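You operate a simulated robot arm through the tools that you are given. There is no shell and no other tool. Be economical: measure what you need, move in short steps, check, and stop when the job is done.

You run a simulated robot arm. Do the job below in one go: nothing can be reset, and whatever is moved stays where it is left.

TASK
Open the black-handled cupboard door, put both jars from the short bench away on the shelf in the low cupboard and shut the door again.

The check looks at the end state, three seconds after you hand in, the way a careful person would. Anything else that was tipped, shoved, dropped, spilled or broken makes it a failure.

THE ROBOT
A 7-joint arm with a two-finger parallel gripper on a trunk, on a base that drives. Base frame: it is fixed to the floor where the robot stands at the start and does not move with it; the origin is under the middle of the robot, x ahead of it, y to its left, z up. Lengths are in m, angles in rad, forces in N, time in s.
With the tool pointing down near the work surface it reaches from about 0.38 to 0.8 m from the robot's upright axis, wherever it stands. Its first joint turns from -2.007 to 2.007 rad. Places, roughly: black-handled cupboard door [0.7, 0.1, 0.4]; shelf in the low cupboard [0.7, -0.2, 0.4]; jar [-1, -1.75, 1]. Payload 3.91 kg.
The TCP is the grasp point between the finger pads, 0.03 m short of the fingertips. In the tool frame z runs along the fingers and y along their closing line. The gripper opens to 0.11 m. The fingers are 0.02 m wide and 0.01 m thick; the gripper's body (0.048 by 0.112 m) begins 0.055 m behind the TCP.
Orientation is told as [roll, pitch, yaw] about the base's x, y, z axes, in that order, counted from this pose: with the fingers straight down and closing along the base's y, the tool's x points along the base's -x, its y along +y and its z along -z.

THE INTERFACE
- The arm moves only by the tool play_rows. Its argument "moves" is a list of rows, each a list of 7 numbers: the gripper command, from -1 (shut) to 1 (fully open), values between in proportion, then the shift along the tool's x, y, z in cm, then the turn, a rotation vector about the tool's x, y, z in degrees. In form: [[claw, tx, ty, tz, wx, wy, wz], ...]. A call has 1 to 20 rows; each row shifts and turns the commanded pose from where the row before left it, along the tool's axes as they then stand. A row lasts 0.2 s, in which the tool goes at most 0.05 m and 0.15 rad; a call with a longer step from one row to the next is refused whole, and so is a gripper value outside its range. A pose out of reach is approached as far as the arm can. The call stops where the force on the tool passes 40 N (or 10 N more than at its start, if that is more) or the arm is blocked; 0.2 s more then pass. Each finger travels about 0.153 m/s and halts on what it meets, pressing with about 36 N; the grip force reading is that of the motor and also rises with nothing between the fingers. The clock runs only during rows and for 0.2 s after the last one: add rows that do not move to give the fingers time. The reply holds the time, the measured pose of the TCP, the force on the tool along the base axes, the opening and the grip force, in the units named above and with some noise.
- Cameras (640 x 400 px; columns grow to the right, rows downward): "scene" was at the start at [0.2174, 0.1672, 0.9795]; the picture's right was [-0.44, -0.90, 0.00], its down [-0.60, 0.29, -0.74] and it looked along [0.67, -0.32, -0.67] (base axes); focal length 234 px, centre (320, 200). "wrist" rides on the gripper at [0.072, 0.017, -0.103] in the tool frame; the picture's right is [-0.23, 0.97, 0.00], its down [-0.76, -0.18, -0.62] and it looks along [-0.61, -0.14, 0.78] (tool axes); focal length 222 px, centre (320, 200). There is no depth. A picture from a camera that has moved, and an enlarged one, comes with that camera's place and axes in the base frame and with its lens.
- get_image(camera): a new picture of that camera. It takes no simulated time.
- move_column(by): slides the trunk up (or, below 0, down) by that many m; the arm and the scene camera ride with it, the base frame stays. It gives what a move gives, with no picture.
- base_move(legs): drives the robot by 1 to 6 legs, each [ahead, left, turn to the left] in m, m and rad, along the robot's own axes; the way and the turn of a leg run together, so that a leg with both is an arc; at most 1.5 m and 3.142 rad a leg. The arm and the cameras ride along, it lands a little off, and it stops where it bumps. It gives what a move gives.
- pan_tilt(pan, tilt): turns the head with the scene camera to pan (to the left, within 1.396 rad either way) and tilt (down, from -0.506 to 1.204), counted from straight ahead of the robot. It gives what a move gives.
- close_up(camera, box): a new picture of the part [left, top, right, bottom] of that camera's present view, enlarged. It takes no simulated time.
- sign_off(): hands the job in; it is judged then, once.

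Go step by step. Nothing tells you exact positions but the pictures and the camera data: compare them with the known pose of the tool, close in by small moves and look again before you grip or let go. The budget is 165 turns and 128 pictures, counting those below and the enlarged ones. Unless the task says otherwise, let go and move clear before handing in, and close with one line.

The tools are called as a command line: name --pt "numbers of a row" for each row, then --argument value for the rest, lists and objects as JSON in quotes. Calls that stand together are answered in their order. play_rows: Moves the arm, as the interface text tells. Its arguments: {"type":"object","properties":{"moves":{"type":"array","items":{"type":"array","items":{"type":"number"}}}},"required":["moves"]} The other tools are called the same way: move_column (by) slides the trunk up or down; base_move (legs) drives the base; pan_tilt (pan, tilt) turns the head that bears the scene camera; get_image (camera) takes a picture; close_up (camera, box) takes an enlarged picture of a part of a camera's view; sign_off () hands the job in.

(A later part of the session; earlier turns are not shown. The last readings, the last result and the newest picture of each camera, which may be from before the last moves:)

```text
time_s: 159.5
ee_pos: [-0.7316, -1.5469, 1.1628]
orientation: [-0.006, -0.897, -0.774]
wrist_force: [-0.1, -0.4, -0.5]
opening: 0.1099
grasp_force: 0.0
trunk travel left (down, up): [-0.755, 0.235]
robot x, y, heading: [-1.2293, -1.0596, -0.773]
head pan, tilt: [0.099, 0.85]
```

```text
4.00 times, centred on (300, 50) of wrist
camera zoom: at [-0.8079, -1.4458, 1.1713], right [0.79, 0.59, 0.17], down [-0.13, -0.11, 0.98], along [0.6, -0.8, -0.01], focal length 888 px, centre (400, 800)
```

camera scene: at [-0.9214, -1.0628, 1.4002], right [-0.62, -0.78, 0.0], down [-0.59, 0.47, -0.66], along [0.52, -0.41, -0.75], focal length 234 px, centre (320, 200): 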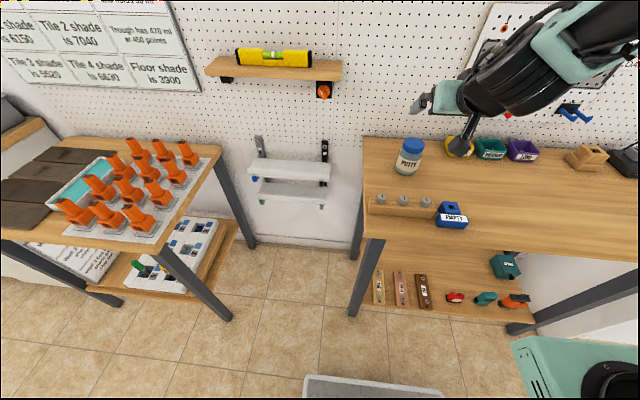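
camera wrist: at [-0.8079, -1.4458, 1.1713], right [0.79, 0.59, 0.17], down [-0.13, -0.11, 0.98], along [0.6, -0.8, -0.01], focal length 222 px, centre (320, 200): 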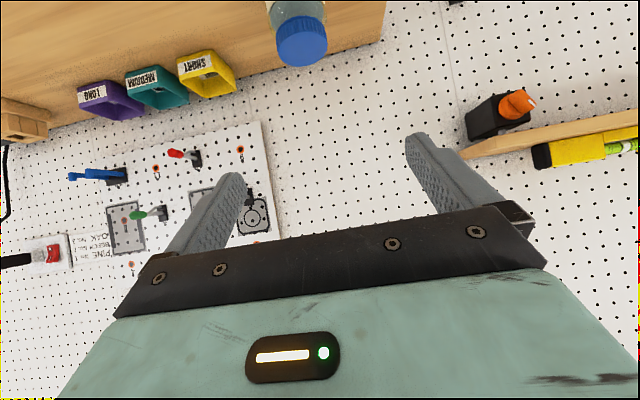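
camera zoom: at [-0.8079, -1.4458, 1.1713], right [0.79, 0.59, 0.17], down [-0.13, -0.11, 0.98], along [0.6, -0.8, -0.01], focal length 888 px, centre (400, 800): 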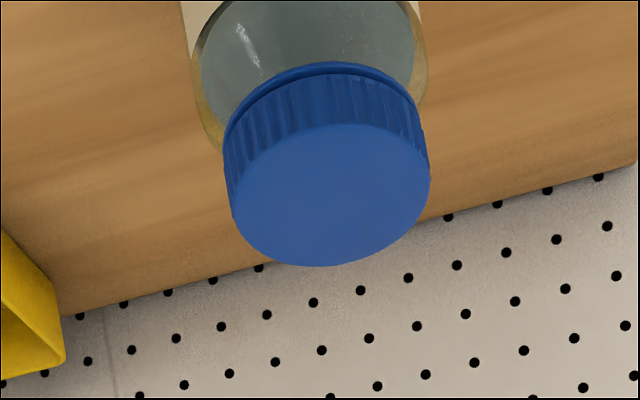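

PUTTY jar is at (-0.635,-1.653), top z≈0.985. Moving above it: 13.5 cm forward, 0.8 cm right, 10 cm down.

play_rows --pt "1 -0.145 -0.2 4.2 0 0 0" --pt "1 -0.145 -0.2 4.2 0 0 0" --pt "1 -0.145 -0.2 4.2 0 0 0" --pt "1 -0.145 -0.2 4.2 0 0 0" --pt "1 0 0 0 0 0 0"

get_image --camera "scene"

get_image --camera "wrist"

```text
time_s: 160.7
ee_pos: [-0.6404, -1.6461, 1.0621]
orientation: [-0.003, -0.9, -0.774]
wrist_force: [-0.8, 0.0, -0.6]
opening: 0.1101
grasp_force: 0.0
trunk travel left (down, up): [-0.755, 0.235]
robot x, y, heading: [-1.2286, -1.0585, -0.766]
head pan, tilt: [0.099, 0.85]
```

```text
52 pictures are left
camera scene: at [-0.9215, -1.0627, 1.4001], right [-0.62, -0.78, 0.0], down [-0.59, 0.47, -0.66], along [0.52, -0.41, -0.75], focal length 234 px, centre (320, 200)
```

scene: 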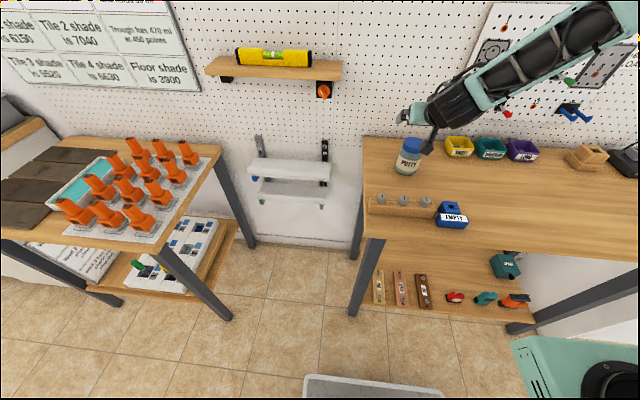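

```text
51 pictures are left
camera wrist: at [-0.7172, -1.5463, 1.07], right [0.79, 0.59, 0.17], down [-0.13, -0.11, 0.98], along [0.6, -0.8, -0.01], focal length 222 px, centre (320, 200)
```

wrist: 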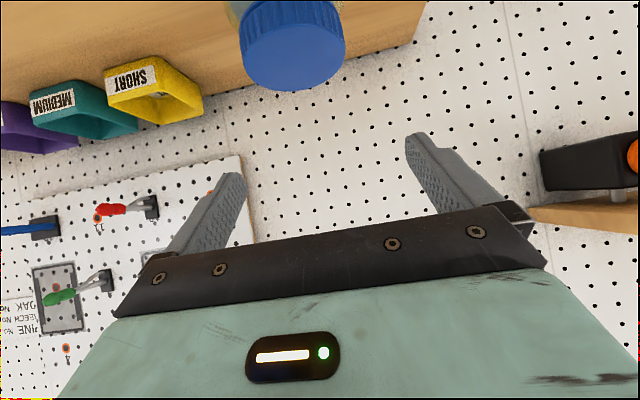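

Aligned. Descending with a check near the lid level.

play_rows --pt "1 2.04 -0.1 1.52 0 0 0" --pt "1 2.04 0 1.52 0 0 0" --pt "1 2.04 0 1.52 0 0 0" --pt "1 0 0 0 0 0 0"

get_image --camera "wrist"

close_up --camera "scene" --box '[350, 90, 500, 240]'

```text
time_s: 161.7
ee_pos: [-0.6428, -1.644, 0.9872]
orientation: [-0.007, -0.898, -0.775]
wrist_force: [0.0, -0.1, -0.5]
opening: 0.11
grasp_force: 0.0
trunk travel left (down, up): [-0.755, 0.235]
robot x, y, heading: [-1.23, -1.0616, -0.773]
head pan, tilt: [0.099, 0.85]
```

```text
50 pictures are left
camera wrist: at [-0.7208, -1.5445, 0.9951], right [0.79, 0.59, 0.17], down [-0.13, -0.11, 0.98], along [0.6, -0.8, -0.01], focal length 222 px, centre (320, 200)
```

wrist: 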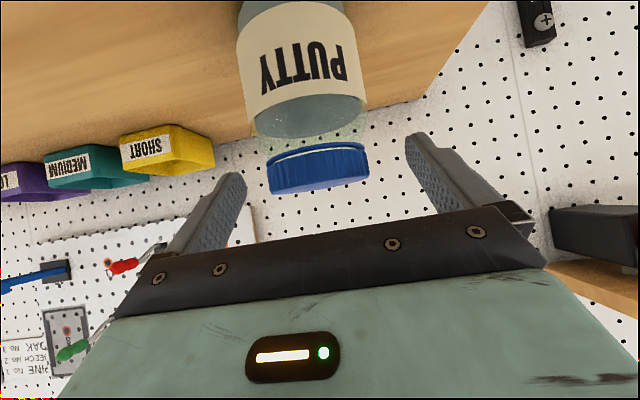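

```text
2.67 times, centred on (425, 165) of scene
camera zoom: at [-0.9215, -1.0627, 1.4001], right [-0.62, -0.78, 0.0], down [-0.59, 0.47, -0.66], along [0.52, -0.41, -0.75], focal length 624 px, centre (40, 293)
```

zoom: 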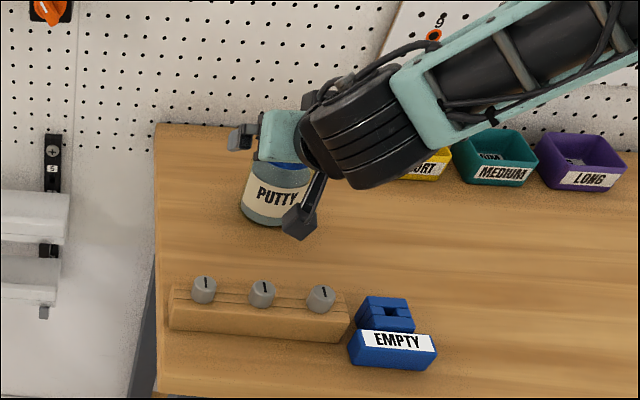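

Centred. Lowering the last 5 cm and closing.

play_rows --pt "1 1.36 0 1.08 0 0 0" --pt "1 1.36 0 1.08 0 0 0" --pt "1 1.36 0 1.08 0 0 0" --pt "1 0 0 0 0 0 0"

get_image --camera "wrist"

```text
time_s: 162.7
ee_pos: [-0.642, -1.6465, 0.9351]
orientation: [-0.006, -0.9, -0.775]
wrist_force: [-0.3, -0.9, 0.6]
opening: 0.1101
grasp_force: 0.1
trunk travel left (down, up): [-0.755, 0.235]
robot x, y, heading: [-1.2258, -1.0585, -0.774]
head pan, tilt: [0.099, 0.85]
```

```text
48 pictures are left
camera wrist: at [-0.7204, -1.5456, 0.9425], right [0.79, 0.59, 0.17], down [-0.13, -0.11, 0.98], along [0.6, -0.8, -0.01], focal length 222 px, centre (320, 200)
```

wrist: 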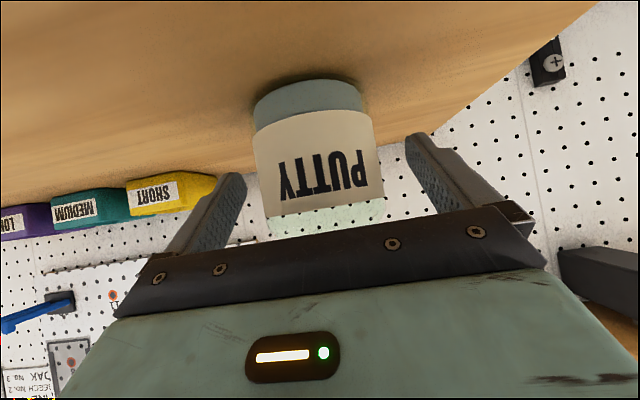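

play_rows --pt "0.5 0 0 0 0 0 0" --pt "-1 0 0 0 0 0 0" --pt "-1 0 0 0 0 0 0" --pt "-1 0 0 0 0 0 0"

move_column --by 0.15

get_image --camera "wrist"

get_image --camera "scene"

```text
time_s: 163.7
ee_pos: [-0.6432, -1.6461, 0.9358]
orientation: [-0.006, -0.896, -0.773]
wrist_force: [-0.5, -0.6, 0.9]
opening: 0.0709
grasp_force: 36.0
trunk travel left (down, up): [-0.755, 0.235]
robot x, y, heading: [-1.2285, -1.0638, -0.773]
head pan, tilt: [0.099, 0.85]
```

```text
time_s: 165.5
ee_pos: [-0.6428, -1.647, 1.084]
orientation: [-0.004, -0.896, -0.774]
wrist_force: [1.2, 0.0, -3.0]
opening: 0.0706
grasp_force: 36.3
trunk travel left (down, up): [-0.905, 0.085]
robot x, y, heading: [-1.2304, -1.0634, -0.777]
head pan, tilt: [0.099, 0.85]
```

```text
47 pictures are left
camera wrist: at [-0.7205, -1.5456, 1.0923], right [0.79, 0.59, 0.17], down [-0.13, -0.12, 0.98], along [0.6, -0.8, -0.01], focal length 222 px, centre (320, 200)
```

wrist: 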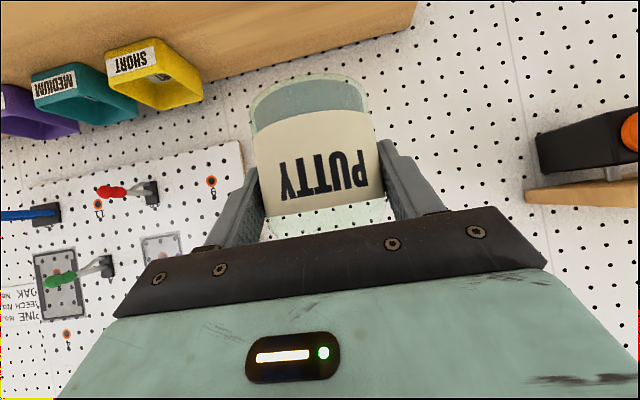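

```text
46 pictures are left
camera scene: at [-0.9213, -1.0629, 1.5501], right [-0.62, -0.78, 0.0], down [-0.59, 0.47, -0.66], along [0.52, -0.41, -0.75], focal length 234 px, centre (320, 200)
```

scene: 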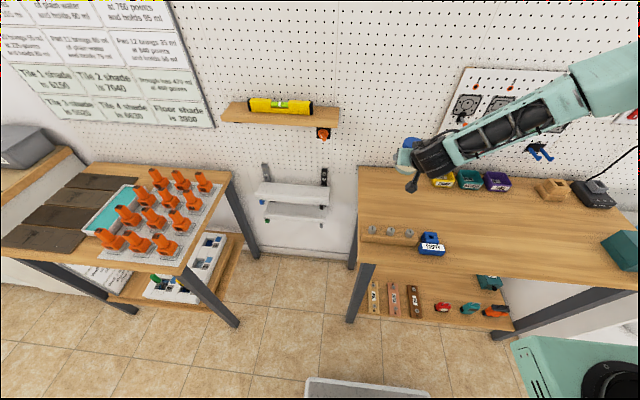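

PUTTY jar is held upright. Backing out and driving back to the cupboard.

base_move --legs '[[-0.58, 0, 0], [0, 0, 1.56], [1.0, 0, 0], [0.98, 0, 0], [0, 0, -1.57]]'

move_column --by -0.4

pan_tilt --pan 0 --tilt 0.6

get_image --camera "scene"

```text
time_s: 186.1
ee_pos: [0.3488, 0.2148, 1.0841]
orientation: [-0.005, -0.897, -0.764]
wrist_force: [0.2, -0.7, -3.3]
opening: 0.0709
grasp_force: 36.1
trunk travel left (down, up): [-0.905, 0.085]
robot x, y, heading: [-0.2419, 0.7941, -0.769]
head pan, tilt: [0.099, 0.85]
```

```text
time_s: 189.9
ee_pos: [0.3492, 0.2133, 0.6835]
orientation: [-0.004, -0.898, -0.764]
wrist_force: [-0.3, -1.0, -2.2]
opening: 0.0709
grasp_force: 35.7
trunk travel left (down, up): [-0.505, 0.485]
robot x, y, heading: [-0.2392, 0.7947, -0.766]
head pan, tilt: [0.099, 0.85]
```

```text
time_s: 190.7
ee_pos: [0.3493, 0.2144, 0.6834]
orientation: [-0.004, -0.897, -0.766]
wrist_force: [0.8, 0.1, -2.6]
opening: 0.0707
grasp_force: 36.4
trunk travel left (down, up): [-0.505, 0.485]
robot x, y, heading: [-0.2423, 0.7931, -0.763]
head pan, tilt: [0.0, 0.6]
```

```text
45 pictures are left
camera scene: at [0.0663, 0.7819, 1.1709], right [-0.69, -0.72, 0.0], down [-0.41, 0.39, -0.82], along [0.6, -0.57, -0.57], focal length 234 px, centre (320, 200)
```

scene: 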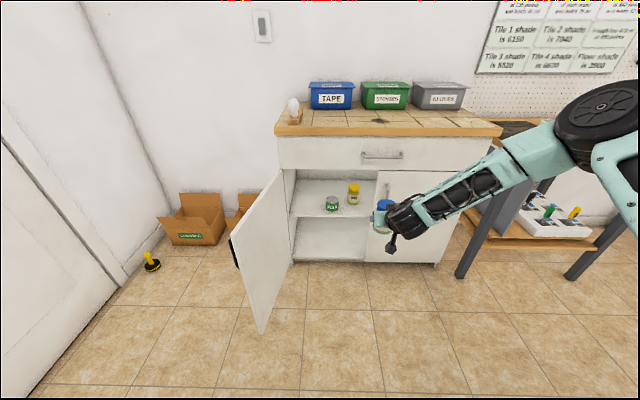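

Door still wide open. Lowering further, shifting the base 10 cm left, squaring up, then moving the arm left to the slot left of the tin.

move_column --by -0.195

base_move --legs '[[0, 0.1, -0.02]]'

play_rows --pt "-1 0.63 3 -0.78 0 0 0" --pt "-1 0.63 3 -0.78 0 0 0" --pt "-1 0.63 3 -0.78 0 0 0" --pt "-1 0.63 3 -0.78 0 0 0" --pt "-1 0.63 3 -0.78 0 0 0" --pt "-1 0 2.5 0 0 0 0" --pt "-1 0 0 0 0 0 0"

get_image --camera "scene"

```text
time_s: 192.8
ee_pos: [0.3485, 0.2148, 0.4895]
orientation: [-0.005, -0.898, -0.764]
wrist_force: [0.2, 0.0, -3.1]
opening: 0.0708
grasp_force: 36.4
trunk travel left (down, up): [-0.31, 0.68]
robot x, y, heading: [-0.244, 0.7956, -0.765]
head pan, tilt: [0.0, 0.6]
```

```text
time_s: 193.9
ee_pos: [0.4053, 0.2735, 0.4892]
orientation: [-0.005, -0.897, -0.788]
wrist_force: [-0.9, 0.5, -2.4]
opening: 0.0708
grasp_force: 36.1
trunk travel left (down, up): [-0.31, 0.68]
robot x, y, heading: [-0.1736, 0.8624, -0.787]
head pan, tilt: [0.0, 0.6]
```

```text
time_s: 195.5
ee_pos: [0.4954, 0.4321, 0.4882]
orientation: [-0.007, -0.895, -0.788]
wrist_force: [-0.1, -0.5, -3.1]
opening: 0.0707
grasp_force: 35.9
trunk travel left (down, up): [-0.31, 0.68]
robot x, y, heading: [-0.1702, 0.8629, -0.787]
head pan, tilt: [0.0, 0.6]
```

```text
44 pictures are left
camera scene: at [0.1357, 0.8463, 0.976], right [-0.71, -0.71, 0.0], down [-0.4, 0.4, -0.82], along [0.58, -0.58, -0.57], focal length 234 px, centre (320, 200)
```

scene: 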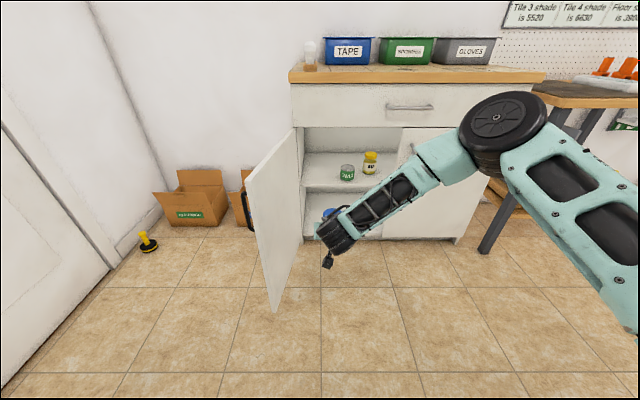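

TCP is at the left slot's line nearly; nudging 2.8 cm left and driving forward partway.

play_rows --pt "-1 0 1.4 0 0 0 0" --pt "-1 0 1.4 0 0 0 0" --pt "-1 0 0 0 0 0 0"

base_move --legs '[[0.36, 0, 0]]'

get_image --camera "scene"

get_image --camera "wrist"

```text
time_s: 196.3
ee_pos: [0.5151, 0.4521, 0.4874]
orientation: [-0.008, -0.898, -0.785]
wrist_force: [-0.1, 0.6, -2.6]
opening: 0.0709
grasp_force: 36.3
trunk travel left (down, up): [-0.31, 0.68]
robot x, y, heading: [-0.1725, 0.866, -0.786]
head pan, tilt: [0.0, 0.6]
```

```text
time_s: 198.6
ee_pos: [0.7659, 0.1977, 0.488]
orientation: [-0.005, -0.897, -0.788]
wrist_force: [-1.1, -0.6, -3.3]
opening: 0.0705
grasp_force: 36.5
trunk travel left (down, up): [-0.31, 0.68]
robot x, y, heading: [0.0785, 0.6131, -0.789]
head pan, tilt: [0.0, 0.6]
```

```text
43 pictures are left
camera scene: at [0.388, 0.5929, 0.976], right [-0.71, -0.71, 0.0], down [-0.4, 0.4, -0.82], along [0.58, -0.58, -0.57], focal length 234 px, centre (320, 200)
```

scene: 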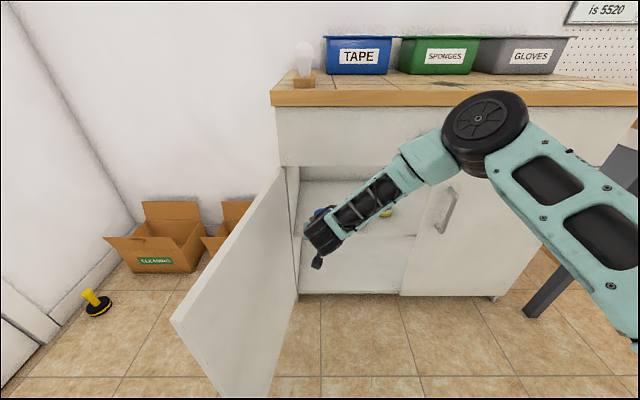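

```text
42 pictures are left
camera wrist: at [0.6898, 0.2993, 0.4967], right [0.79, 0.58, 0.17], down [-0.13, -0.11, 0.98], along [0.59, -0.8, -0.01], focal length 222 px, centre (320, 200)
```

wrist: 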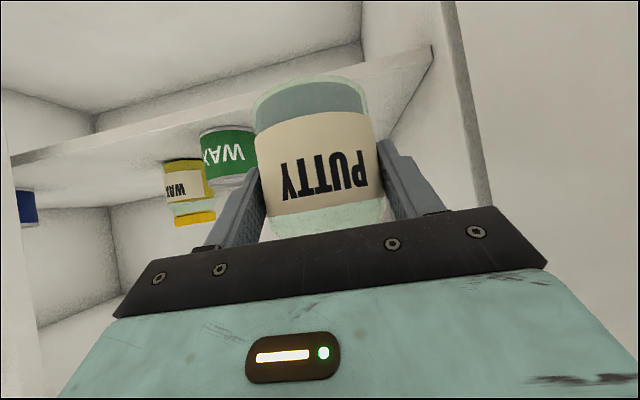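

Lined up, but with the trunk this high the elbow could hit the counter when I go further in. I'll lower the trunk while raising the arm by the same amount.

play_rows --pt "-1 -3.13 0 -2.49 0 0 0" --pt "-1 -3.13 0 -2.49 0 0 0" --pt "-1 -3.13 0 -2.49 0 0 0" --pt "-1 0 0 0 0 0 0"

move_column --by -0.12

play_rows --pt "-1 -3.13 0 -2.49 0 0 0" --pt "-1 -3.13 0 -2.49 0 0 0" --pt "-1 -3.13 0 -2.49 0 0 0" --pt "-1 0 0 0 0 0 0"

move_column --by -0.12

get_image --camera "scene"

get_image --camera "wrist"

```text
time_s: 199.6
ee_pos: [0.767, 0.1984, 0.6075]
orientation: [-0.007, -0.897, -0.788]
wrist_force: [-0.1, 1.0, -3.3]
opening: 0.0709
grasp_force: 35.7
trunk travel left (down, up): [-0.31, 0.68]
robot x, y, heading: [0.078, 0.6127, -0.784]
head pan, tilt: [0.0, 0.6]
```

```text
time_s: 201.1
ee_pos: [0.7673, 0.1977, 0.4881]
orientation: [-0.005, -0.896, -0.789]
wrist_force: [0.1, 0.0, -2.5]
opening: 0.0708
grasp_force: 35.8
trunk travel left (down, up): [-0.19, 0.8]
robot x, y, heading: [0.0766, 0.6075, -0.787]
head pan, tilt: [0.0, 0.6]
```

```text
time_s: 202.1
ee_pos: [0.7658, 0.198, 0.6096]
orientation: [-0.005, -0.897, -0.788]
wrist_force: [0.4, -0.1, -3.0]
opening: 0.0707
grasp_force: 35.7
trunk travel left (down, up): [-0.19, 0.8]
robot x, y, heading: [0.0788, 0.6146, -0.791]
head pan, tilt: [0.0, 0.6]
```

```text
time_s: 203.6
ee_pos: [0.7667, 0.1971, 0.4888]
orientation: [-0.005, -0.898, -0.788]
wrist_force: [-0.7, -0.4, -2.6]
opening: 0.0708
grasp_force: 36.4
trunk travel left (down, up): [-0.07, 0.92]
robot x, y, heading: [0.0753, 0.6106, -0.79]
head pan, tilt: [0.0, 0.6]
```

```text
41 pictures are left
camera scene: at [0.3879, 0.5929, 0.736], right [-0.71, -0.71, 0.0], down [-0.4, 0.4, -0.82], along [0.58, -0.58, -0.57], focal length 234 px, centre (320, 200)
```

scene: 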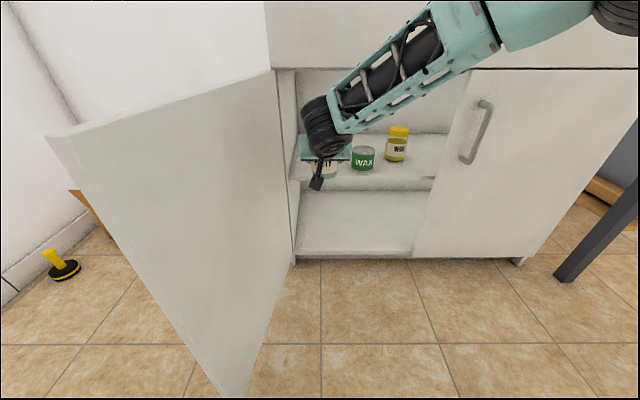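

```text
40 pictures are left
camera wrist: at [0.6898, 0.2987, 0.4971], right [0.79, 0.58, 0.17], down [-0.13, -0.11, 0.98], along [0.59, -0.8, -0.01], focal length 222 px, centre (320, 200)
```

wrist: 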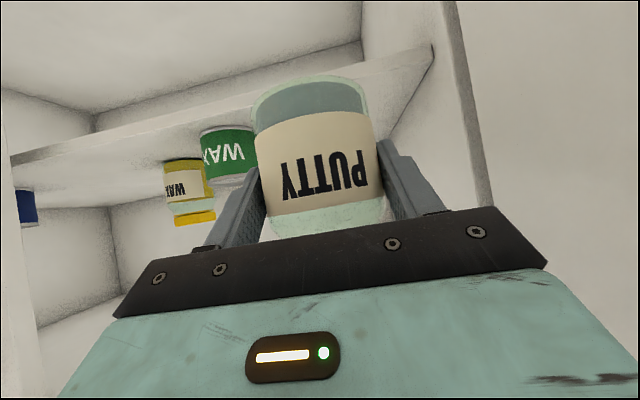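

Now the forearm sits nearly parallel to the front; rather than drive in, I'll extend the arm itself so the elbow stays back. First 8 cm.

play_rows --pt "-1 -2.5 0 3.13 0 0 0" --pt "-1 -2.5 0 3.13 0 0 0" --pt "-1 0 0 0 0 0 0"

get_image --camera "scene"

get_image --camera "wrist"

```text
time_s: 204.4
ee_pos: [0.8229, 0.138, 0.4881]
orientation: [-0.006, -0.895, -0.789]
wrist_force: [0.0, -0.6, -2.2]
opening: 0.0708
grasp_force: 36.0
trunk travel left (down, up): [-0.07, 0.92]
robot x, y, heading: [0.08, 0.6139, -0.79]
head pan, tilt: [0.0, 0.6]
```

```text
39 pictures are left
camera scene: at [0.3879, 0.593, 0.736], right [-0.71, -0.71, 0.0], down [-0.4, 0.4, -0.82], along [0.58, -0.58, -0.57], focal length 234 px, centre (320, 200)
```

scene: 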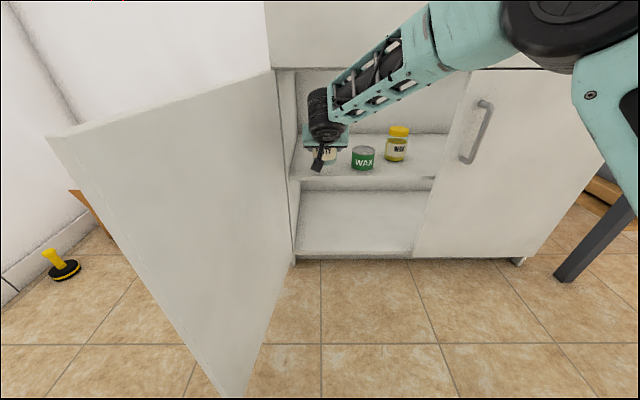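

```text
38 pictures are left
camera wrist: at [0.7458, 0.2401, 0.496], right [0.79, 0.58, 0.17], down [-0.13, -0.11, 0.98], along [0.59, -0.8, -0.01], focal length 222 px, centre (320, 200)
```

wrist: 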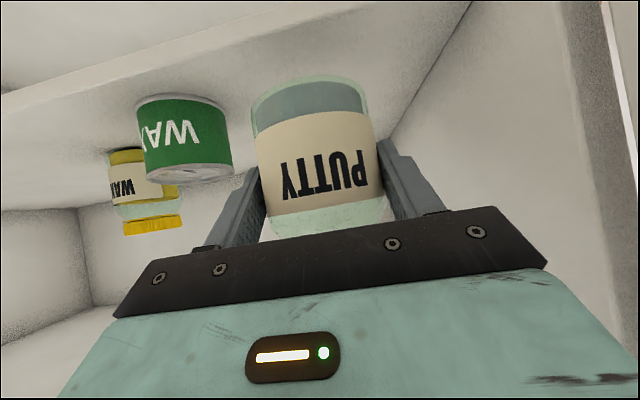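

Works well; the elbow stays back. Another 8 cm.

play_rows --pt "-1 -2.5 0 3.13 0 0 0" --pt "-1 -2.5 0 3.13 0 0 0" --pt "-1 0 0 0 0 0 0"

get_image --camera "scene"

get_image --camera "wrist"

```text
time_s: 205.2
ee_pos: [0.879, 0.0812, 0.488]
orientation: [-0.004, -0.899, -0.789]
wrist_force: [-0.1, 0.3, -2.0]
opening: 0.0706
grasp_force: 36.1
trunk travel left (down, up): [-0.07, 0.92]
robot x, y, heading: [0.0808, 0.6111, -0.785]
head pan, tilt: [0.0, 0.6]
```

```text
37 pictures are left
camera scene: at [0.3879, 0.593, 0.736], right [-0.71, -0.71, 0.0], down [-0.4, 0.4, -0.82], along [0.58, -0.58, -0.57], focal length 234 px, centre (320, 200)
```

scene: 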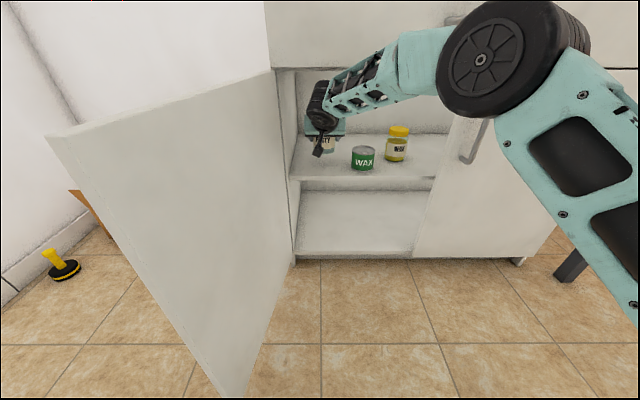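

```text
36 pictures are left
camera wrist: at [0.8024, 0.1829, 0.4968], right [0.79, 0.58, 0.17], down [-0.13, -0.11, 0.98], along [0.59, -0.8, -0.01], focal length 222 px, centre (320, 200)
```

wrist: 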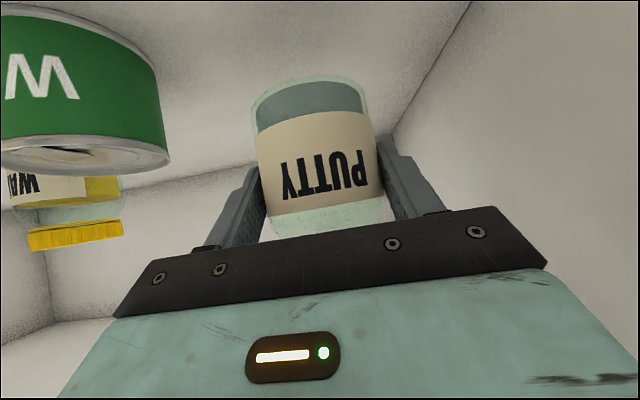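

Jar is over the shelf. Three more centimetres in, gently, then lower most of the way.

play_rows --pt "-1 -0.93 0 1.17 0 0 0" --pt "-1 -0.93 0 1.17 0 0 0" --pt "-1 1.17 0 0.93 0 0 0" --pt "-1 1.17 0 0.93 0 0 0" --pt "-1 0 0 0 0 0 0"

get_image --camera "scene"

get_image --camera "wrist"

```text
time_s: 206.4
ee_pos: [0.8975, 0.0609, 0.4579]
orientation: [-0.006, -0.896, -0.789]
wrist_force: [-0.9, 0.7, -3.2]
opening: 0.0708
grasp_force: 35.8
trunk travel left (down, up): [-0.07, 0.92]
robot x, y, heading: [0.0809, 0.6136, -0.787]
head pan, tilt: [0.0, 0.6]
```

```text
35 pictures are left
camera scene: at [0.388, 0.5929, 0.736], right [-0.71, -0.71, 0.0], down [-0.4, 0.4, -0.82], along [0.58, -0.58, -0.57], focal length 234 px, centre (320, 200)
```

scene: 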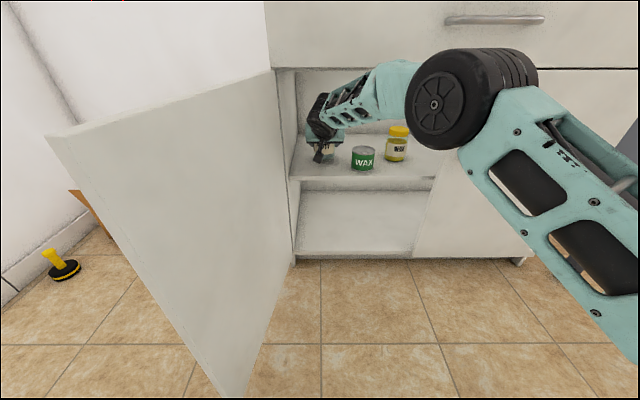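

```text
34 pictures are left
camera wrist: at [0.8219, 0.1624, 0.4669], right [0.79, 0.58, 0.17], down [-0.13, -0.11, 0.98], along [0.59, -0.8, -0.01], focal length 222 px, centre (320, 200)
```

wrist: 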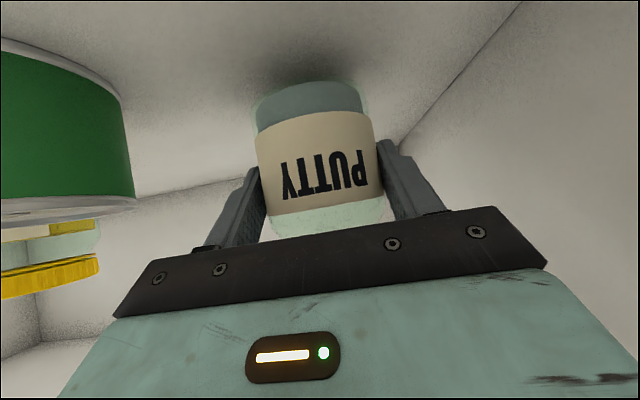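

Just above the shelf. Lowering in 4 mm steps until contact.

play_rows --pt "-1 0.31 0 0.25 0 0 0" --pt "-1 0.31 0 0.25 0 0 0" --pt "-1 0.31 0 0.25 0 0 0" --pt "-1 0 0 0 0 0 0"

```text
time_s: 207.4
ee_pos: [0.8993, 0.0627, 0.4476]
orientation: [-0.006, -0.897, -0.788]
wrist_force: [-0.2, 0.1, -2.0]
opening: 0.0707
grasp_force: 35.4
trunk travel left (down, up): [-0.07, 0.92]
robot x, y, heading: [0.0787, 0.6139, -0.786]
head pan, tilt: [0.0, 0.6]
```

play_rows --pt "-1 0.2 0 0.16 0 0 0" --pt "-1 0.2 0 0.16 0 0 0" --pt "-1 0 0 0 0 0 0"

get_image --camera "wrist"

```text
time_s: 208.2
ee_pos: [0.899, 0.0619, 0.4446]
orientation: [-0.004, -0.903, -0.789]
wrist_force: [-1.5, -1.9, 10.7]
opening: 0.0707
grasp_force: 36.3
trunk travel left (down, up): [-0.07, 0.92]
robot x, y, heading: [0.0819, 0.6129, -0.785]
head pan, tilt: [0.0, 0.6]
```

```text
33 pictures are left
camera wrist: at [0.8233, 0.1629, 0.4525], right [0.79, 0.58, 0.18], down [-0.14, -0.11, 0.98], along [0.59, -0.8, -0.01], focal length 222 px, centre (320, 200)
```

wrist: 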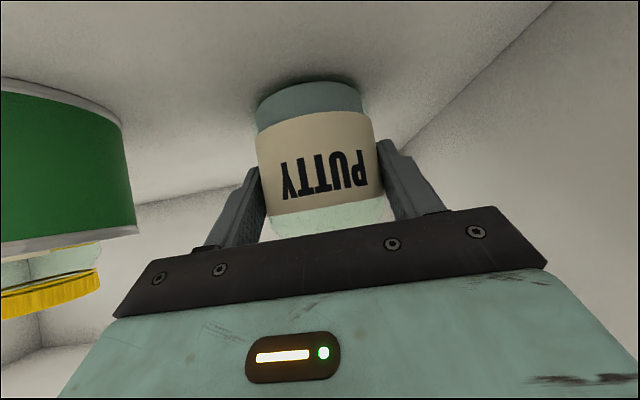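

Contact at 11 N. Releasing.

play_rows --pt "0.45 0 0 0 0 0 0" --pt "0.7 0 0 0 0 0 0" --pt "0.7 0 0 0 0 0 0"

get_image --camera "wrist"

```text
time_s: 209.0
ee_pos: [0.9003, 0.0618, 0.4425]
orientation: [-0.007, -0.897, -0.787]
wrist_force: [-0.5, 0.0, 0.7]
opening: 0.0935
grasp_force: 0.2
trunk travel left (down, up): [-0.07, 0.92]
robot x, y, heading: [0.0803, 0.6142, -0.784]
head pan, tilt: [0.0, 0.6]
```

```text
32 pictures are left
camera wrist: at [0.8231, 0.1634, 0.4501], right [0.79, 0.58, 0.17], down [-0.13, -0.11, 0.98], along [0.59, -0.8, -0.01], focal length 222 px, centre (320, 200)
```

wrist: 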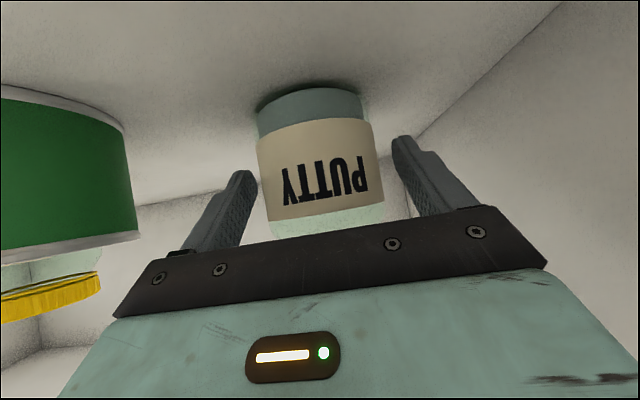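

Jar stands free. Withdrawing straight back.

play_rows --pt "0.7 1.25 0 -1.57 0 0 0" --pt "0.7 2.5 0 -3.13 0 0 0" --pt "0.7 2.5 0 -3.13 0 0 0" --pt "0.7 2.5 0 -3.13 0 0 0" --pt "0.7 2.5 0 -3.13 0 0 0" --pt "0.7 0 0 0 0 0 0"

base_move --legs '[[-0.25, 0, 0]]'

get_image --camera "scene"

```text
time_s: 210.4
ee_pos: [0.7732, 0.191, 0.442]
orientation: [-0.005, -0.897, -0.789]
wrist_force: [-0.1, 0.3, 0.5]
opening: 0.0936
grasp_force: 0.0
trunk travel left (down, up): [-0.07, 0.92]
robot x, y, heading: [0.0775, 0.6106, -0.787]
head pan, tilt: [0.0, 0.6]
```

```text
time_s: 212.2
ee_pos: [0.5982, 0.3642, 0.4423]
orientation: [-0.007, -0.897, -0.789]
wrist_force: [-0.4, 0.7, 0.1]
opening: 0.0936
grasp_force: 0.0
trunk travel left (down, up): [-0.07, 0.92]
robot x, y, heading: [-0.0959, 0.7866, -0.791]
head pan, tilt: [0.0, 0.6]
```

```text
31 pictures are left
camera scene: at [0.2141, 0.7673, 0.736], right [-0.71, -0.7, 0.0], down [-0.4, 0.4, -0.83], along [0.58, -0.59, -0.56], focal length 234 px, centre (320, 200)
```

scene: 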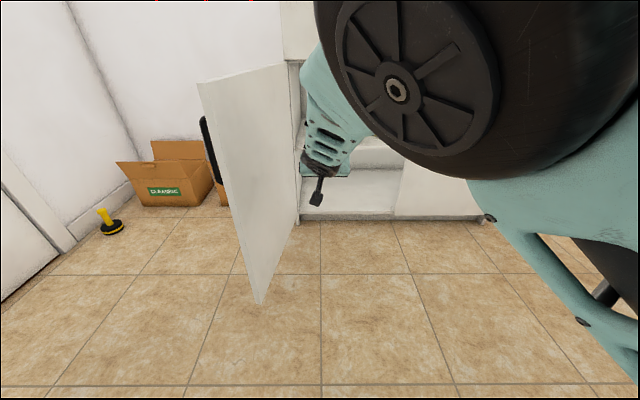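

Both jars are on the shelf. Now I'll back off and go around the door's free edge to its outer side in order to push it shut.

base_move --legs '[[-0.3, 0, 0], [0, 0.45, 0]]'

play_rows --pt "-1 0 0 0 0 0 0" --pt "-1 -1.25 0 1.57 0 0 0" --pt "-1 -2.5 0 3.13 0 0 0" --pt "-1 0 0 0 0 0 0"

get_image --camera "scene"

get_image --camera "wrist"

```text
time_s: 216.6
ee_pos: [0.7034, 0.8977, 0.4426]
orientation: [-0.005, -0.897, -0.788]
wrist_force: [1.0, 0.2, -0.1]
opening: 0.0934
grasp_force: 0.1
trunk travel left (down, up): [-0.07, 0.92]
robot x, y, heading: [0.0114, 1.3193, -0.789]
head pan, tilt: [0.0, 0.6]
```

```text
time_s: 217.6
ee_pos: [0.7473, 0.854, 0.4441]
orientation: [-0.007, -0.898, -0.787]
wrist_force: [-0.5, 0.1, 0.5]
opening: 0.0
grasp_force: 35.7
trunk travel left (down, up): [-0.07, 0.92]
robot x, y, heading: [0.0114, 1.3215, -0.785]
head pan, tilt: [0.0, 0.6]
```

```text
30 pictures are left
camera scene: at [0.3183, 1.2998, 0.736], right [-0.71, -0.71, 0.0], down [-0.4, 0.4, -0.83], along [0.58, -0.58, -0.56], focal length 234 px, centre (320, 200)
```

scene: 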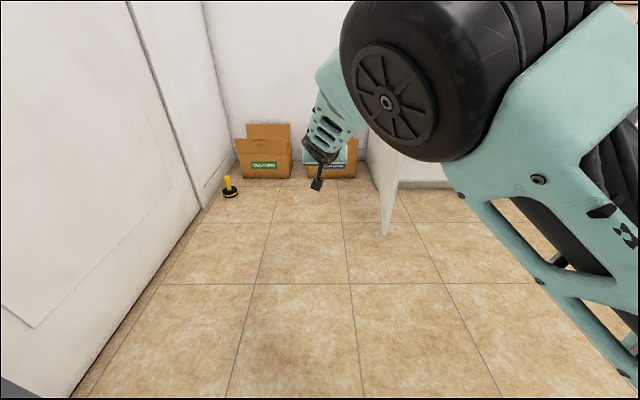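

```text
29 pictures are left
camera wrist: at [0.6701, 0.9552, 0.4514], right [0.79, 0.58, 0.17], down [-0.13, -0.11, 0.98], along [0.59, -0.8, -0.01], focal length 222 px, centre (320, 200)
```

wrist: 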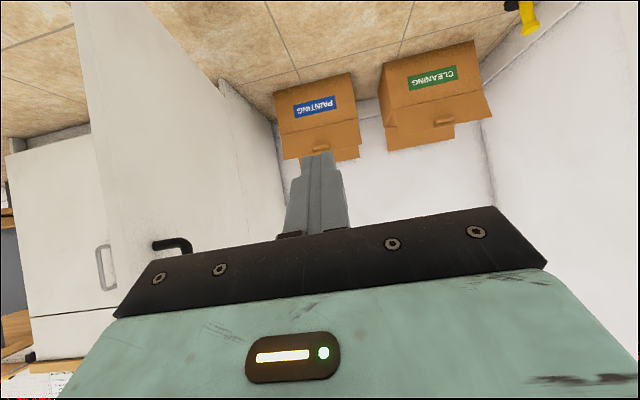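

The gripper is left of the open door. I'll shift the base left, bring the arm central, and yaw the tool ~45° right so the fingertips lead the push.

base_move --legs '[[0, 0.2, 0]]'

play_rows --pt "-1 0 -4 0 0 0 0" --pt "-1 0 -4 0 0 0 0" --pt "-1 0 -4 0 0 0 0" --pt "-1 0 -4 0 0 0 0" --pt "-1 0 0 0 5.85 0 4.65" --pt "-1 0 0 0 5.85 0 4.65" --pt "-1 0 0 0 5.85 0 4.65" --pt "-1 0 0 0 5.85 0 4.65" --pt "-1 0 0 0 5.85 0 4.65" --pt "-1 0 0 0 5.85 0 4.65" --pt "-1 0 0 0 0 0 0"

get_image --camera "scene"

get_image --camera "wrist"

```text
time_s: 219.0
ee_pos: [0.8472, 0.9592, 0.4439]
orientation: [-0.005, -0.898, -0.705]
wrist_force: [0.0, -0.6, 0.3]
opening: 0.0
grasp_force: 35.7
trunk travel left (down, up): [-0.07, 0.92]
robot x, y, heading: [0.0719, 1.3615, -0.698]
head pan, tilt: [0.0, 0.6]
stopped in leg 1: the robot was blocked; the commanded pose is now the measured one
```

```text
time_s: 221.4
ee_pos: [0.7414, 0.837, 0.4444]
orientation: [-0.003, -0.9, -1.485]
wrist_force: [-0.8, -1.1, -0.3]
opening: 0.0
grasp_force: 36.0
trunk travel left (down, up): [-0.07, 0.92]
robot x, y, heading: [0.0753, 1.3609, -0.704]
head pan, tilt: [0.0, 0.6]
```

```text
28 pictures are left
camera scene: at [0.3812, 1.3661, 0.736], right [-0.64, -0.76, 0.0], down [-0.43, 0.36, -0.83], along [0.63, -0.53, -0.56], focal length 234 px, centre (320, 200)
```

scene: 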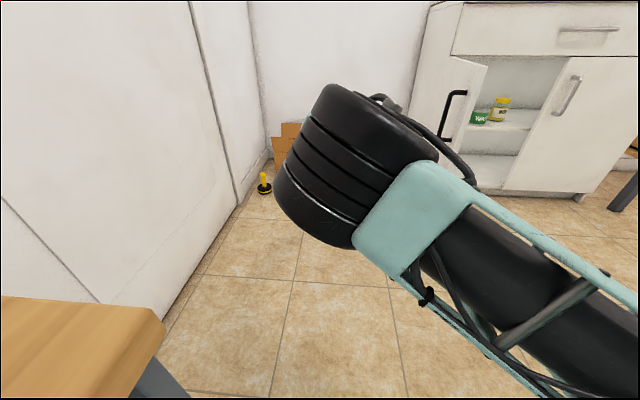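

```text
27 pictures are left
camera wrist: at [0.7491, 0.9641, 0.4519], right [0.98, -0.06, 0.17], down [-0.17, 0.0, 0.98], along [-0.06, -1.0, -0.01], focal length 222 px, centre (320, 200)
```

wrist: 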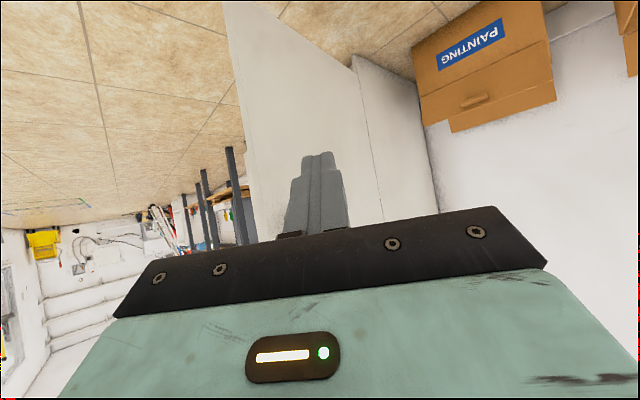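

My base bumped something on the left (a wooden table is at lower left). I'll check that nothing was disturbed.

pan_tilt --pan 1.2 --tilt 0.55

get_image --camera "scene"

```text
time_s: 222.8
ee_pos: [0.7427, 0.8386, 0.4435]
orientation: [-0.006, -0.901, -1.483]
wrist_force: [0.2, -0.3, -0.3]
opening: 0.0001
grasp_force: 36.1
trunk travel left (down, up): [-0.07, 0.92]
robot x, y, heading: [0.0734, 1.3622, -0.701]
head pan, tilt: [1.201, 0.55]
```

```text
26 pictures are left
camera scene: at [0.3925, 1.466, 0.7405], right [0.48, -0.88, 0.0], down [-0.46, -0.25, -0.85], along [0.75, 0.41, -0.52], focal length 234 px, centre (320, 200)
```

scene: 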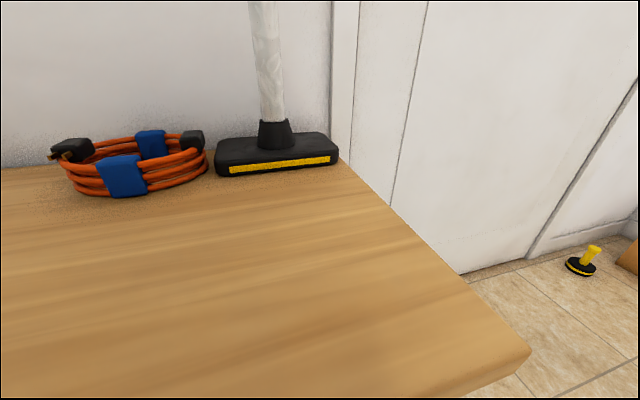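

The table and its items (cable, lamp) stand undisturbed. I'll move 5 cm away from it, drive forward 0.2 m, then look at the door.

base_move --legs '[[0, -0.05, 0], [0.2, 0, 0]]'

pan_tilt --pan -0.2 --tilt 0.6

get_image --camera "scene"

get_image --camera "wrist"

```text
time_s: 225.0
ee_pos: [0.8638, 0.6682, 0.444]
orientation: [-0.006, -0.901, -1.483]
wrist_force: [-0.1, -0.3, -0.7]
opening: 0.0
grasp_force: 35.5
trunk travel left (down, up): [-0.07, 0.92]
robot x, y, heading: [0.197, 1.1905, -0.699]
head pan, tilt: [1.201, 0.55]
```

```text
time_s: 226.5
ee_pos: [0.8647, 0.6677, 0.4448]
orientation: [-0.006, -0.899, -1.484]
wrist_force: [0.6, 0.5, 0.0]
opening: 0.0002
grasp_force: 36.1
trunk travel left (down, up): [-0.07, 0.92]
robot x, y, heading: [0.1923, 1.1905, -0.702]
head pan, tilt: [-0.201, 0.6]
```

```text
25 pictures are left
camera scene: at [0.4906, 1.1846, 0.736], right [-0.78, -0.62, 0.0], down [-0.35, 0.44, -0.83], along [0.51, -0.65, -0.56], focal length 234 px, centre (320, 200)
```

scene: 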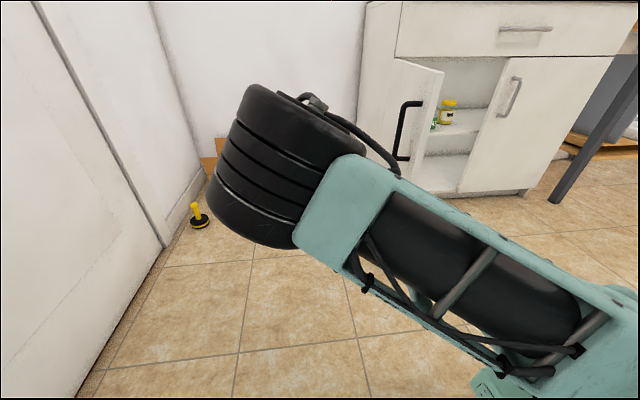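

```text
24 pictures are left
camera wrist: at [0.8706, 0.7947, 0.4519], right [0.98, -0.06, 0.17], down [-0.17, 0.0, 0.98], along [-0.06, -1.0, -0.01], focal length 222 px, centre (320, 200)
```

wrist: 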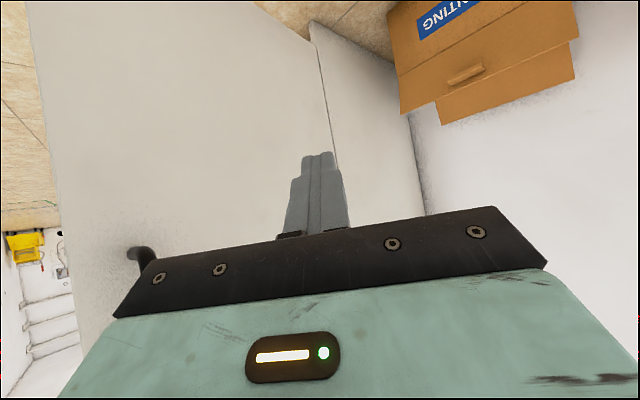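

I'll move the tool forward 12 cm (so the handle is clear of the gripper) and then push right.

play_rows --pt "-1 -1.9 2.57 2.39 0 0 0" --pt "-1 -1.9 2.57 2.39 0 0 0" --pt "-1 -1.9 2.57 2.39 0 0 0" --pt "-1 -1.6 -3.06 2.01 0 0 0" --pt "-1 -1.6 -3.06 2.01 0 0 0" --pt "-1 -1.6 -3.06 2.01 0 0 0" --pt "-1 -1.6 -3.06 2.01 0 0 0" --pt "-1 -1.6 -3.06 2.01 0 0 0" --pt "-1 -1.6 -3.06 2.01 0 0 0" --pt "-1 0 0 0 0 0 0"

get_image --camera "scene"

get_image --camera "wrist"

```text
time_s: 228.7
ee_pos: [0.7787, 0.4145, 0.4451]
orientation: [-0.008, -0.9, -1.483]
wrist_force: [0.5, -0.2, 0.0]
opening: 0.0001
grasp_force: 36.3
trunk travel left (down, up): [-0.07, 0.92]
robot x, y, heading: [0.198, 1.1893, -0.704]
head pan, tilt: [-0.201, 0.6]
```

```text
23 pictures are left
camera scene: at [0.4905, 1.1846, 0.736], right [-0.78, -0.62, 0.0], down [-0.35, 0.44, -0.83], along [0.51, -0.65, -0.56], focal length 234 px, centre (320, 200)
```

scene: 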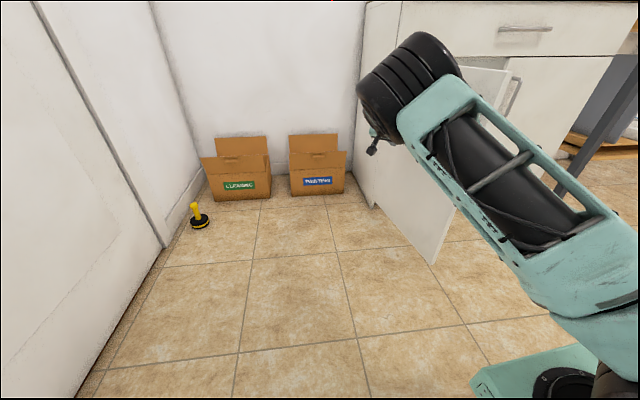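

```text
22 pictures are left
camera wrist: at [0.7861, 0.5404, 0.4534], right [0.98, -0.06, 0.17], down [-0.17, 0.0, 0.98], along [-0.06, -1.0, -0.01], focal length 222 px, centre (320, 200)
```

wrist: 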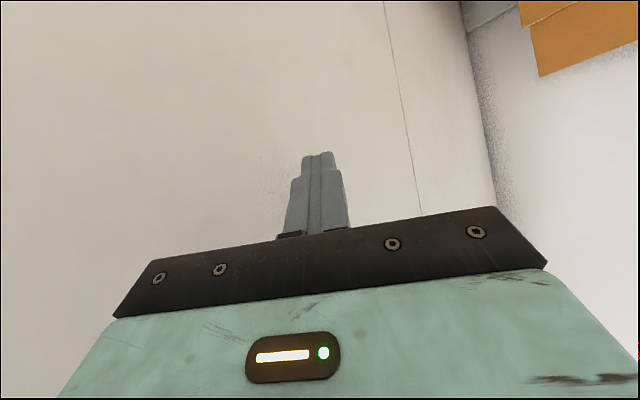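

The door is swinging. Continue pushing right 16 cm.

play_rows --pt "-1 -1.6 -3.06 2.01 0 0 0" --pt "-1 -1.6 -3.06 2.01 0 0 0" --pt "-1 -1.6 -3.06 2.01 0 0 0" --pt "-1 -1.6 -3.06 2.01 0 0 0" --pt "-1 0 0 0 0 0 0"

get_image --camera "scene"

get_image --camera "wrist"

```text
time_s: 229.9
ee_pos: [0.6633, 0.3001, 0.4501]
orientation: [-0.008, -0.901, -1.484]
wrist_force: [-0.1, 0.3, -1.2]
opening: 0.0006
grasp_force: 35.8
trunk travel left (down, up): [-0.07, 0.92]
robot x, y, heading: [0.1958, 1.1926, -0.703]
head pan, tilt: [-0.201, 0.6]
```

```text
21 pictures are left
camera scene: at [0.4905, 1.1845, 0.736], right [-0.78, -0.62, 0.0], down [-0.35, 0.44, -0.83], along [0.51, -0.65, -0.56], focal length 234 px, centre (320, 200)
```

scene: 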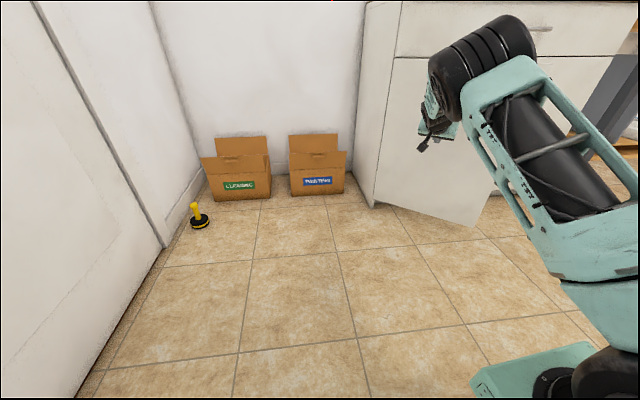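

```text
20 pictures are left
camera wrist: at [0.6697, 0.4271, 0.4574], right [0.98, -0.06, 0.17], down [-0.17, 0.0, 0.98], along [-0.06, -1.0, -0.01], focal length 222 px, centre (320, 200)
```

wrist: 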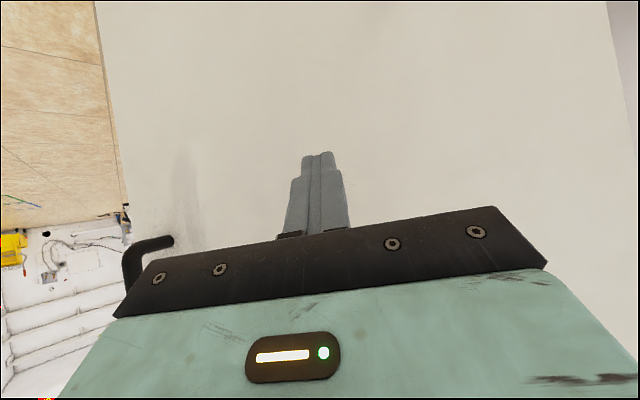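

Door about 55° open. Driving the base forward 0.13 m pushes it further.

base_move --legs '[[0.13, 0, 0]]'

play_rows --pt "-1 -1.6 -3.06 2.01 0 0 0" --pt "-1 -1.6 -3.06 2.01 0 0 0" --pt "-1 -1.6 -3.06 2.01 0 0 0" --pt "-1 0 0 0 0 0 0"

get_image --camera "scene"

```text
time_s: 231.2
ee_pos: [0.7632, 0.2157, 0.4495]
orientation: [-0.007, -0.9, -1.485]
wrist_force: [0.7, -1.3, 0.4]
opening: 0.0001
grasp_force: 36.0
trunk travel left (down, up): [-0.07, 0.92]
robot x, y, heading: [0.2957, 1.106, -0.712]
head pan, tilt: [-0.201, 0.6]
```

```text
time_s: 232.2
ee_pos: [0.6765, 0.1287, 0.4505]
orientation: [-0.007, -0.9, -1.484]
wrist_force: [0.0, 0.5, 0.2]
opening: 0.0
grasp_force: 35.8
trunk travel left (down, up): [-0.07, 0.92]
robot x, y, heading: [0.2995, 1.1044, -0.701]
head pan, tilt: [-0.201, 0.6]
```

```text
19 pictures are left
camera scene: at [0.591, 1.099, 0.736], right [-0.79, -0.62, 0.0], down [-0.35, 0.44, -0.83], along [0.51, -0.65, -0.56], focal length 234 px, centre (320, 200)
```

scene: 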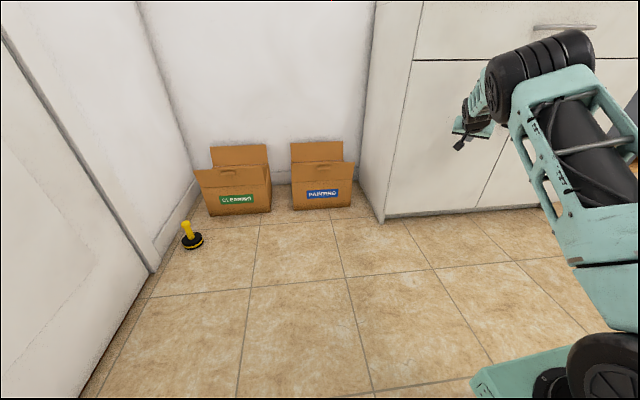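

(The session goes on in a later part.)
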